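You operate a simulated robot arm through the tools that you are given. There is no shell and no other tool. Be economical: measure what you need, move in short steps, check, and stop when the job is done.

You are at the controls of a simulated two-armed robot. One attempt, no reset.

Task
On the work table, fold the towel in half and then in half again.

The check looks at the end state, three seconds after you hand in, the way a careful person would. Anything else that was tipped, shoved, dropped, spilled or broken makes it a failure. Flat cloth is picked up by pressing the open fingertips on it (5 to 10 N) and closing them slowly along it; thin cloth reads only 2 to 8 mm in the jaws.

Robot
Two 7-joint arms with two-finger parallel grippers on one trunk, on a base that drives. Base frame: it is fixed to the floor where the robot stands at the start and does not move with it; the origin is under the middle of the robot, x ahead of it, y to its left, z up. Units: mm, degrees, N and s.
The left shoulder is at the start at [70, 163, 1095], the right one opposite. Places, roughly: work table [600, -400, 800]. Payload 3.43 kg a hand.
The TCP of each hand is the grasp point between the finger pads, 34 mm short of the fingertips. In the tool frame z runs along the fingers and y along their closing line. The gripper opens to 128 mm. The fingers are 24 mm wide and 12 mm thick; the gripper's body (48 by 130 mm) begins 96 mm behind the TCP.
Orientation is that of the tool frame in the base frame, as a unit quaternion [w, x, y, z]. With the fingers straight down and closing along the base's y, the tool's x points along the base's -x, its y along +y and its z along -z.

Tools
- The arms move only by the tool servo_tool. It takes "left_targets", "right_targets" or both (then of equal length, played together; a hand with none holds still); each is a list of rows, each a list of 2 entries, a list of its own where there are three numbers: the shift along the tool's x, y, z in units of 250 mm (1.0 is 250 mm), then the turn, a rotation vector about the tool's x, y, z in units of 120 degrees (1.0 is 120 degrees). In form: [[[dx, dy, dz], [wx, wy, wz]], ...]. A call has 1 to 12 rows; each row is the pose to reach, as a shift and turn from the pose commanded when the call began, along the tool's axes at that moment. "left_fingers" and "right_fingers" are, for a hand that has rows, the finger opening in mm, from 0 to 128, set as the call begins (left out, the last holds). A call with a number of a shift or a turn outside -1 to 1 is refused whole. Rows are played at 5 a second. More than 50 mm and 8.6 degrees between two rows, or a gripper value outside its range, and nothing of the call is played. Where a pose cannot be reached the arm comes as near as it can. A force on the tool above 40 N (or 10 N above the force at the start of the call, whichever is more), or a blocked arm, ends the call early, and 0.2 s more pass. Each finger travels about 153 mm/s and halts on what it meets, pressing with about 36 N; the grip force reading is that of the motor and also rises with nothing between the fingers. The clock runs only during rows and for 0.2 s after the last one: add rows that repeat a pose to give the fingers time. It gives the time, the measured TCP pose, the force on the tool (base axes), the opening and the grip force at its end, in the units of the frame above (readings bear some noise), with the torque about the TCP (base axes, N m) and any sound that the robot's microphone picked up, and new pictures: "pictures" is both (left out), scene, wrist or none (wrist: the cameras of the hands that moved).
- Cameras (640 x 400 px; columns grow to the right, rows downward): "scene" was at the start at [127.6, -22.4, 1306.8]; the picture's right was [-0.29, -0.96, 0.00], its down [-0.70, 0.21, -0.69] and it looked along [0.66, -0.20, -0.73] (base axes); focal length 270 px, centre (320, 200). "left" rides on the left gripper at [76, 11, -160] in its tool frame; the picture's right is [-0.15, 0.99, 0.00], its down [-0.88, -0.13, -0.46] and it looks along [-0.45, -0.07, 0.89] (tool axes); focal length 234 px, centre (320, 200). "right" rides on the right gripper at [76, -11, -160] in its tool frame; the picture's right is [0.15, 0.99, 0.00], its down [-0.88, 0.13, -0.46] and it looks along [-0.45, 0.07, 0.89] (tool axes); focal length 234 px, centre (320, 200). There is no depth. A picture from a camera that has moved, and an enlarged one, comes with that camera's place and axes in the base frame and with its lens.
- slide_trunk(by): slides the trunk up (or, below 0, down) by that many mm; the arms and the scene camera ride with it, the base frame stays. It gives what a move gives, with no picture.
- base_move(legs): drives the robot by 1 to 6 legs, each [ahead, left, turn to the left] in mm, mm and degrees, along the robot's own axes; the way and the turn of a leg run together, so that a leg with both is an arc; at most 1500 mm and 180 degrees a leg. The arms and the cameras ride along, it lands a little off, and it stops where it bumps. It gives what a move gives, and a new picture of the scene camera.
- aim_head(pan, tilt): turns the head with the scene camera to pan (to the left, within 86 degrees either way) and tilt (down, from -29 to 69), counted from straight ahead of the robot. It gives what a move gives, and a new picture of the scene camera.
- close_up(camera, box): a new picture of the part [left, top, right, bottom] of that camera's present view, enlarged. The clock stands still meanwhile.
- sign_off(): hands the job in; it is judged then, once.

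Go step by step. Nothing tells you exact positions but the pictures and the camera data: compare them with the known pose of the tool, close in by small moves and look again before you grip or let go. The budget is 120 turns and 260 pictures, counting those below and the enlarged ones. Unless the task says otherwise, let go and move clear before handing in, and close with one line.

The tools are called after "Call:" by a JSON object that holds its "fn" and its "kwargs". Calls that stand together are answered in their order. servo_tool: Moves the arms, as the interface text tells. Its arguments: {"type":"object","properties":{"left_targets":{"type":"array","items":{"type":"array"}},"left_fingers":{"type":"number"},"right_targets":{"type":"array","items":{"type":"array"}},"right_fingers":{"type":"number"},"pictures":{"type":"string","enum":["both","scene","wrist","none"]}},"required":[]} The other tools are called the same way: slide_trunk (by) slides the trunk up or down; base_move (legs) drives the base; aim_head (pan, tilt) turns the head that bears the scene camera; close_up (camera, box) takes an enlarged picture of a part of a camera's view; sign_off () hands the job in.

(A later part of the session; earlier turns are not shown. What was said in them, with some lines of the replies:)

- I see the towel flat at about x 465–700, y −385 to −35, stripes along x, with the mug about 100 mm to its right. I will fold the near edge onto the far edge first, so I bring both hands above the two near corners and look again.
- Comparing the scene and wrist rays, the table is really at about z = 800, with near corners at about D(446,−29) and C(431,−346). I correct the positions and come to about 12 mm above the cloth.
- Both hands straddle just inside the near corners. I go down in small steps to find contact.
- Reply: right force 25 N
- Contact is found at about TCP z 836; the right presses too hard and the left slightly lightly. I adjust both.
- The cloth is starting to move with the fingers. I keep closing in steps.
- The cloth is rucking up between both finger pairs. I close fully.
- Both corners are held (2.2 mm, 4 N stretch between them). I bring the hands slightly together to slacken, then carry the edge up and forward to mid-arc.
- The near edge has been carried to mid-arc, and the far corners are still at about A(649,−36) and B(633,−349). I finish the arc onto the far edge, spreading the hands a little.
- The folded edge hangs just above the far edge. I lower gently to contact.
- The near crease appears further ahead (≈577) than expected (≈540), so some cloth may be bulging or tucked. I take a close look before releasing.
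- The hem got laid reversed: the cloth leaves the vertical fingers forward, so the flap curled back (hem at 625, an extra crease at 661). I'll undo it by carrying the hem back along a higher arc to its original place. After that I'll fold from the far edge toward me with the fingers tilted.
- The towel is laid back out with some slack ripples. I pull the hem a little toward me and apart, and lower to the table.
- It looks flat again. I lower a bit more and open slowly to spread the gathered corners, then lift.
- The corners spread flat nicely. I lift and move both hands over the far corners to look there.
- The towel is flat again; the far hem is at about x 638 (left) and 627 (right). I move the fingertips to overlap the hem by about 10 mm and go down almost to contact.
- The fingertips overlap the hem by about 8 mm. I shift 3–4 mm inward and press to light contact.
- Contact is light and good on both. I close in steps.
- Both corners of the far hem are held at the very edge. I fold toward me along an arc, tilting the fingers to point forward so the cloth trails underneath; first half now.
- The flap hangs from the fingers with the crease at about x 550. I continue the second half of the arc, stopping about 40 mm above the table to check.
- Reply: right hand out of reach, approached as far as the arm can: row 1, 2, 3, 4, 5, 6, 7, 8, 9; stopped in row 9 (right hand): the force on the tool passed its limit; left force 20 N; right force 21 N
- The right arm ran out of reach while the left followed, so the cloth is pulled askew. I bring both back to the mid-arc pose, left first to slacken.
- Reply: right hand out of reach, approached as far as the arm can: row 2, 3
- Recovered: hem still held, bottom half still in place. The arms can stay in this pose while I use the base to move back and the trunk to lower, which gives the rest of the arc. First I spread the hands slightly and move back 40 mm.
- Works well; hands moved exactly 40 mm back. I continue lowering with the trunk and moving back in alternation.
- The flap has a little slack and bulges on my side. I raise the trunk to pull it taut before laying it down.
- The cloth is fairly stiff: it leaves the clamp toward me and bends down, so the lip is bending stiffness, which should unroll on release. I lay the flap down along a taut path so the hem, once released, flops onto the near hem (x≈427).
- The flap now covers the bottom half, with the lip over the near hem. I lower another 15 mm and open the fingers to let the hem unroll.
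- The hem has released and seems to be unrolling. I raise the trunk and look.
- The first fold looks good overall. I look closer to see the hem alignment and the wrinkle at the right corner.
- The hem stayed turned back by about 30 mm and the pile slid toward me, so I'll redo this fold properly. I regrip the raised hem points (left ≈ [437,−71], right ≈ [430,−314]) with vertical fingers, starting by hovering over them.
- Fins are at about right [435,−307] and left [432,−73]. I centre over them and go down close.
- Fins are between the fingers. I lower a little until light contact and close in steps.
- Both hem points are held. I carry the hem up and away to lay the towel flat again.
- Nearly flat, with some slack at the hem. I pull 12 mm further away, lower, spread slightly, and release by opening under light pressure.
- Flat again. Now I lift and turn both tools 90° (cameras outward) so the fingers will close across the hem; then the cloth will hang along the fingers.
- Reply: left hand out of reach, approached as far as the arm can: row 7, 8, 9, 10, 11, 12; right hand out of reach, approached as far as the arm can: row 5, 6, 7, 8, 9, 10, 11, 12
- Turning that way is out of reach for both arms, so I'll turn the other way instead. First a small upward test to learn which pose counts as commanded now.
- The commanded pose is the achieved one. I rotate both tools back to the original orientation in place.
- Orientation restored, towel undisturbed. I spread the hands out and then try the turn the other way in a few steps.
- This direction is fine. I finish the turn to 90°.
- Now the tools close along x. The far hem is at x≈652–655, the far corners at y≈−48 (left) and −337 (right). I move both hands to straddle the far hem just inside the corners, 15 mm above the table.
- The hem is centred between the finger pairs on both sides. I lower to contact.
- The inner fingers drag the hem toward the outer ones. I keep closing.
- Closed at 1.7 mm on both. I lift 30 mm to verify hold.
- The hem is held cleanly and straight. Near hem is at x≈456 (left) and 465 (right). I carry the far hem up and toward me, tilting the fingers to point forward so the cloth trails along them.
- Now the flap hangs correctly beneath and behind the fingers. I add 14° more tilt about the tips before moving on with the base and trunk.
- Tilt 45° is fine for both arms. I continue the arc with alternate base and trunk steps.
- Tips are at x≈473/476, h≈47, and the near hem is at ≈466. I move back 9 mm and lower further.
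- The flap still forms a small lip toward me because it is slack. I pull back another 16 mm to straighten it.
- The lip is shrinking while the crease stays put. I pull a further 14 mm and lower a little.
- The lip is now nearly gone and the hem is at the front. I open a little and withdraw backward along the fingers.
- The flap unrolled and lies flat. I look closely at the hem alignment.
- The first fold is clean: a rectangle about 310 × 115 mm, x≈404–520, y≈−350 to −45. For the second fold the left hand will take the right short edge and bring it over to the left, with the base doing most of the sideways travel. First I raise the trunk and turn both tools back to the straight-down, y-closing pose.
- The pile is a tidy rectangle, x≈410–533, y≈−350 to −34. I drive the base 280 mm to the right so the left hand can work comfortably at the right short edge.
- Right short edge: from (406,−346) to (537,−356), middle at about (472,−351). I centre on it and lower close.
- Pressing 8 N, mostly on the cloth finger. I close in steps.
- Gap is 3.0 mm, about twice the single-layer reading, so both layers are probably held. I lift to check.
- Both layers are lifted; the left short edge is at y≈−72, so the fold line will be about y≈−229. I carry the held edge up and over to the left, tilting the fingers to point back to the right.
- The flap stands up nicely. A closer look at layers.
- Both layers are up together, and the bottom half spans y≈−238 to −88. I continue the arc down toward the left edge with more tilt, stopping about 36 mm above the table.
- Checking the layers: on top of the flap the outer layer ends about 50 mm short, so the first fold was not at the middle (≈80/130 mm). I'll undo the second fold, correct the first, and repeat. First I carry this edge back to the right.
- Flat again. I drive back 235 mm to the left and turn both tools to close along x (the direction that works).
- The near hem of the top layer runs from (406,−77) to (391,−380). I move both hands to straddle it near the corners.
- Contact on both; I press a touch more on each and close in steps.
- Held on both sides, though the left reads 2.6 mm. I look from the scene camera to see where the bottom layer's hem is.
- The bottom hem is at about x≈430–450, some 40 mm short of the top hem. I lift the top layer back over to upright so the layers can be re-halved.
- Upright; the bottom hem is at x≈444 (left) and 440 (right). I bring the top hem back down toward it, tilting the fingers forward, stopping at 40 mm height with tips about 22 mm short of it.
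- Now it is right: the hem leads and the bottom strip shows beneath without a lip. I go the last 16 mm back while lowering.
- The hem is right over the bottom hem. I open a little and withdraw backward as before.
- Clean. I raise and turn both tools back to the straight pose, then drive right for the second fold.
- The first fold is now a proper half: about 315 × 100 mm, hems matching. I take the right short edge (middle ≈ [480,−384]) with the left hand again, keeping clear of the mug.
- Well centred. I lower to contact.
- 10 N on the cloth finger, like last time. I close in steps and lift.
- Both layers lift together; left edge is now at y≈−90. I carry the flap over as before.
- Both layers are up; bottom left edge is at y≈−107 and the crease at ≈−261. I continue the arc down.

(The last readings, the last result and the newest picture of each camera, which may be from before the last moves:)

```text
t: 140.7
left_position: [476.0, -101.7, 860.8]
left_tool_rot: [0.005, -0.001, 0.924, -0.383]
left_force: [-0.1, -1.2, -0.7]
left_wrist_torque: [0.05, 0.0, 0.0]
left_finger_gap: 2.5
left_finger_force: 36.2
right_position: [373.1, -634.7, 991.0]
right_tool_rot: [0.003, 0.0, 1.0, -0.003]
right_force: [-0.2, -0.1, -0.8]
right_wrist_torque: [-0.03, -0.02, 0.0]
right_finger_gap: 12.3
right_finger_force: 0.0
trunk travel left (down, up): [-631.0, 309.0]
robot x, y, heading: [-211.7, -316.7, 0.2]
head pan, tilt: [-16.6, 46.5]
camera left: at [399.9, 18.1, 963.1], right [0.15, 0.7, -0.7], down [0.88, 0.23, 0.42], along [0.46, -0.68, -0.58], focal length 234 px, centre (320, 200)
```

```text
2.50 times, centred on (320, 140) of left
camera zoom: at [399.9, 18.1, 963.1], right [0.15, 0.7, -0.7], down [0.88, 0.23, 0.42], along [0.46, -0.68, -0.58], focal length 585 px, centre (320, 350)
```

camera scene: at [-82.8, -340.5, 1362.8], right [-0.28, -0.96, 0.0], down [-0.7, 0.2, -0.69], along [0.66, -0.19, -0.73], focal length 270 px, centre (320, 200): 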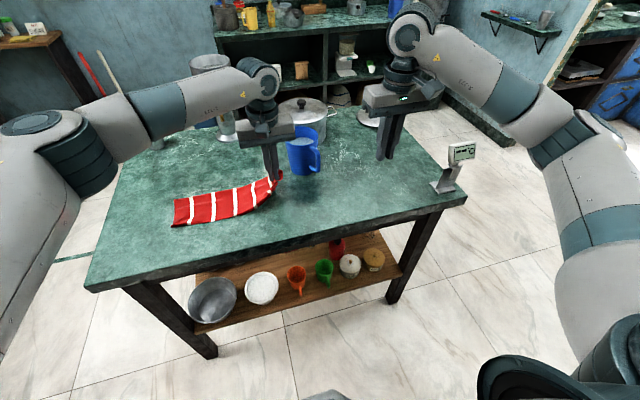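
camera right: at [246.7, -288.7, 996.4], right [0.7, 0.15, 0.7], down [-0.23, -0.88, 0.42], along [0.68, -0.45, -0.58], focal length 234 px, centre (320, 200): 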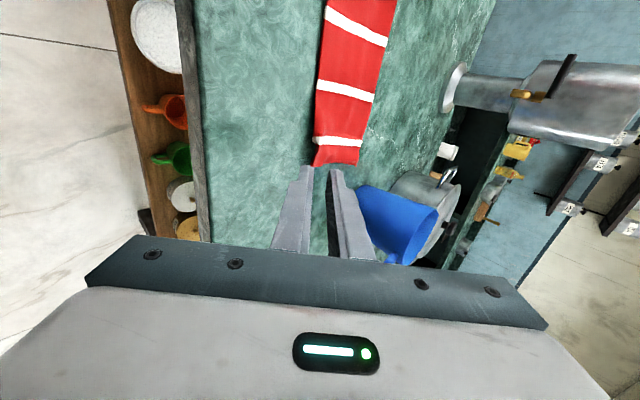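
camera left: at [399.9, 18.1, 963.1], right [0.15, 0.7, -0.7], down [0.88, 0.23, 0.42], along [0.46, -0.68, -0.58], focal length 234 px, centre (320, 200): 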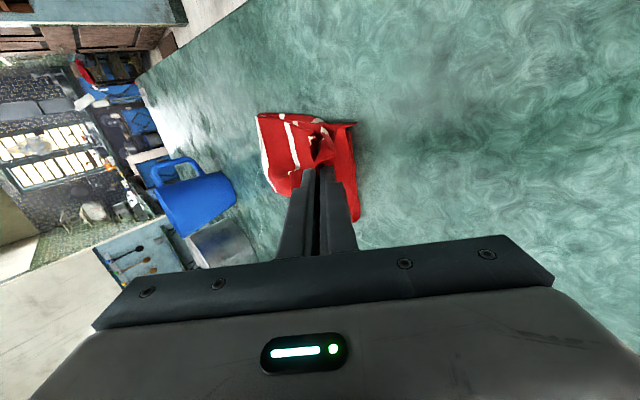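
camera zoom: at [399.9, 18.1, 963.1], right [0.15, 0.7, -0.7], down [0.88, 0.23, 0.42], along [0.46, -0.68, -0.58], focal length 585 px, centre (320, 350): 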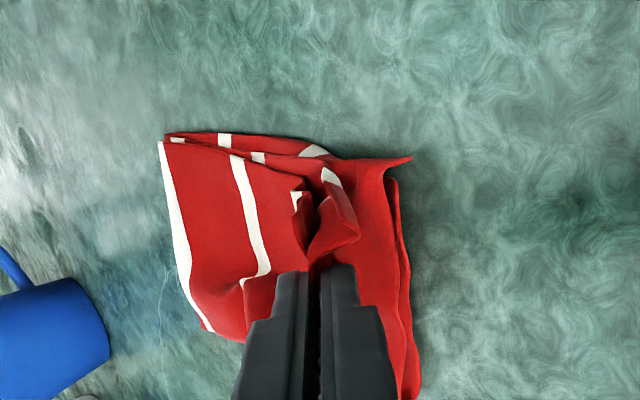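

Nicely stacked. I bring the edge the last 15 mm to the left edge while lowering, then open slightly and withdraw along the fingers.

Call:
{"fn": "servo_tool", "kwargs": {"left_targets": [[[0, 0.035, 0.007], [0, 0, 0]], [[0, 0.07, 0.014], [0, 0, 0]], [[0, 0.105, 0.02], [0, 0, 0]], [[0, 0.105, 0.02], [0, 0, 0]]], "pictures": "none"}}

Call:
{"fn": "servo_tool", "kwargs": {"left_targets": [[[0, 0, 0], [0, 0, 0]], [[0, 0, 0], [0, 0, 0]]], "left_fingers": 13, "pictures": "none"}}

Call:
{"fn": "servo_tool", "kwargs": {"left_targets": [[[0, 0, -0.05], [0, 0, 0]], [[0, 0, -0.1], [0, 0, 0]], [[0, 0, -0.18], [0, 0, 0]], [[0, 0, -0.3], [0, 0, 0]], [[0, 0, -0.42], [0, 0, 0]]], "pictures": "wrist"}}

Call:
{"fn": "close_up", "kwargs": {"camera": "scene", "box": [140, 140, 300, 240]}}

```text
t: 141.7
left_position: [475.3, -86.6, 837.6]
left_tool_rot: [0.005, 0.0, 0.923, -0.384]
left_force: [0.3, -0.8, 0.1]
left_wrist_torque: [0.06, -0.02, 0.0]
left_finger_gap: 2.4
left_finger_force: 36.0
right_position: [372.3, -635.1, 992.2]
right_tool_rot: [0.003, -0.001, 1.0, -0.003]
right_force: [-0.6, 0.1, 0.0]
right_wrist_torque: [0.01, 0.01, -0.02]
right_finger_gap: 12.0
right_finger_force: 0.0
trunk travel left (down, up): [-631.0, 309.0]
robot x, y, heading: [-209.8, -321.8, 0.5]
head pan, tilt: [-16.6, 46.5]
```

```text
t: 142.3
left_position: [476.2, -86.1, 838.2]
left_tool_rot: [0.004, 0.001, 0.924, -0.383]
left_force: [0.1, 0.9, 0.3]
left_wrist_torque: [-0.02, -0.01, 0.01]
left_finger_gap: 13.1
left_finger_force: 0.1
right_position: [372.1, -635.4, 991.4]
right_tool_rot: [0.003, 0.0, 1.0, -0.002]
right_force: [0.6, 0.2, 0.9]
right_wrist_torque: [-0.02, -0.01, 0.01]
right_finger_gap: 12.1
right_finger_force: 0.0
trunk travel left (down, up): [-631.0, 309.0]
robot x, y, heading: [-212.7, -318.9, 0.3]
head pan, tilt: [-16.6, 46.5]
```

```text
t: 143.5
left_position: [476.1, -14.0, 912.7]
left_tool_rot: [0.004, 0.001, 0.923, -0.385]
left_force: [0.0, -0.1, 0.1]
left_wrist_torque: [-0.01, -0.01, 0.0]
left_finger_gap: 13.1
left_finger_force: 0.0
right_position: [371.6, -635.0, 990.7]
right_tool_rot: [0.002, 0.0, 1.0, -0.002]
right_force: [-0.7, 0.3, 0.9]
right_wrist_torque: [-0.05, -0.05, -0.01]
right_finger_gap: 12.0
right_finger_force: 0.1
trunk travel left (down, up): [-631.0, 309.0]
robot x, y, heading: [-212.1, -319.4, 0.6]
head pan, tilt: [-16.6, 46.5]
camera left: at [399.6, 106.1, 1016.2], right [0.15, 0.7, -0.7], down [0.88, 0.23, 0.42], along [0.46, -0.68, -0.58], focal length 234 px, centre (320, 200)
```

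left: 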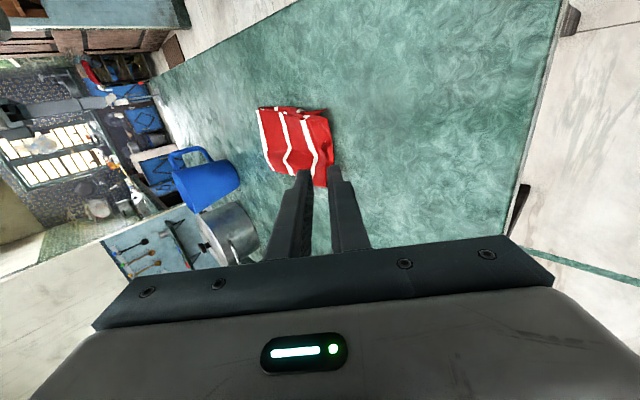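

```text
4.00 times, centred on (220, 190) of scene
camera zoom: at [-83.1, -340.1, 1362.8], right [-0.28, -0.96, 0.0], down [-0.7, 0.2, -0.69], along [0.66, -0.19, -0.73], focal length 1079 px, centre (720, 240)
```

zoom: 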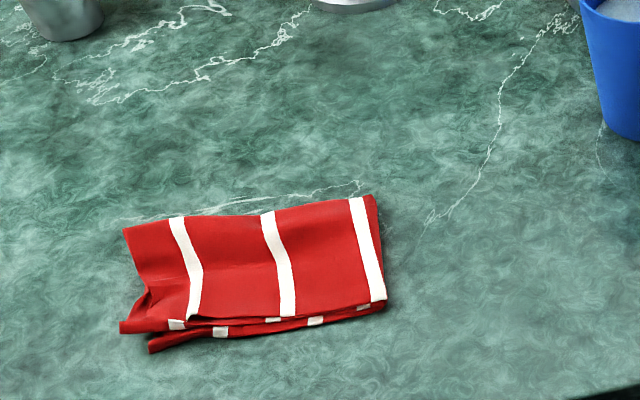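

The towel is folded in quarters with edges matching well. I move the left hand clear and take a last look around.

Call:
{"fn": "servo_tool", "kwargs": {"left_targets": [[[0, 0, -0.15], [0, 0, 0]], [[0, 0, -0.3], [0, 0, 0]], [[0, 0, -0.4], [0, 0, 0]]], "pictures": "scene"}}

Call:
{"fn": "close_up", "kwargs": {"camera": "left", "box": [220, 80, 380, 200]}}

```text
t: 144.3
left_position: [475.9, 59.0, 984.1]
left_tool_rot: [0.005, 0.0, 0.923, -0.384]
left_force: [0.0, -0.2, -1.2]
left_wrist_torque: [0.02, -0.02, 0.03]
left_finger_gap: 12.8
left_finger_force: 0.0
right_position: [372.9, -635.0, 991.3]
right_tool_rot: [0.002, 0.001, 1.0, -0.003]
right_force: [-0.5, 0.1, 0.8]
right_wrist_torque: [0.04, 0.0, 0.0]
right_finger_gap: 11.9
right_finger_force: 0.0
trunk travel left (down, up): [-631.0, 309.0]
robot x, y, heading: [-209.1, -318.5, 0.4]
head pan, tilt: [-16.6, 46.5]
camera scene: at [-82.9, -340.3, 1362.8], right [-0.28, -0.96, 0.0], down [-0.7, 0.2, -0.69], along [0.66, -0.19, -0.73], focal length 270 px, centre (320, 200)
```

scene: 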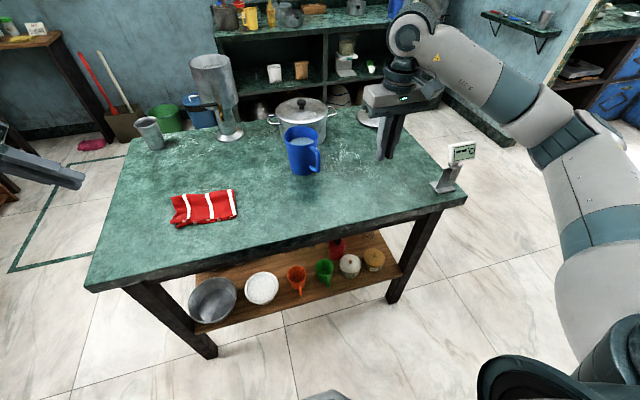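

```text
3.33 times, centred on (300, 140) of left
camera zoom: at [399.4, 178.0, 1087.5], right [0.15, 0.7, -0.7], down [0.88, 0.23, 0.42], along [0.46, -0.68, -0.58], focal length 781 px, centre (387, 400)
```

zoom: 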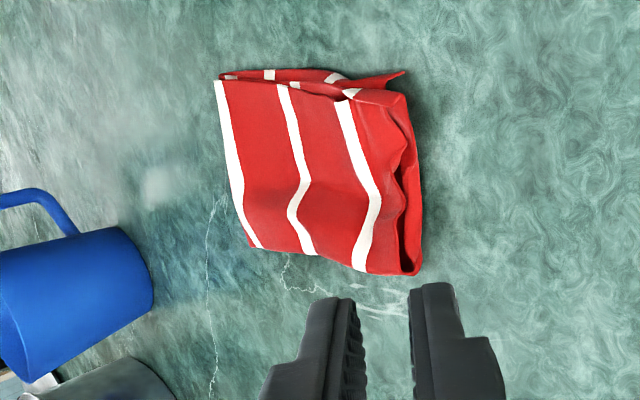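

The towel lies as a neat quarter-fold, nothing else has been moved, and both hands are clear; I hand in.

Call:
{"fn": "sign_off", "kwargs": {}}

```text
The job is handed in.
```

The towel is folded in half and then in half again on the work table. The edges line up closely and it is slightly puffy at the near-left corner. I saw nothing else disturbed, and both hands were clear when I handed in.
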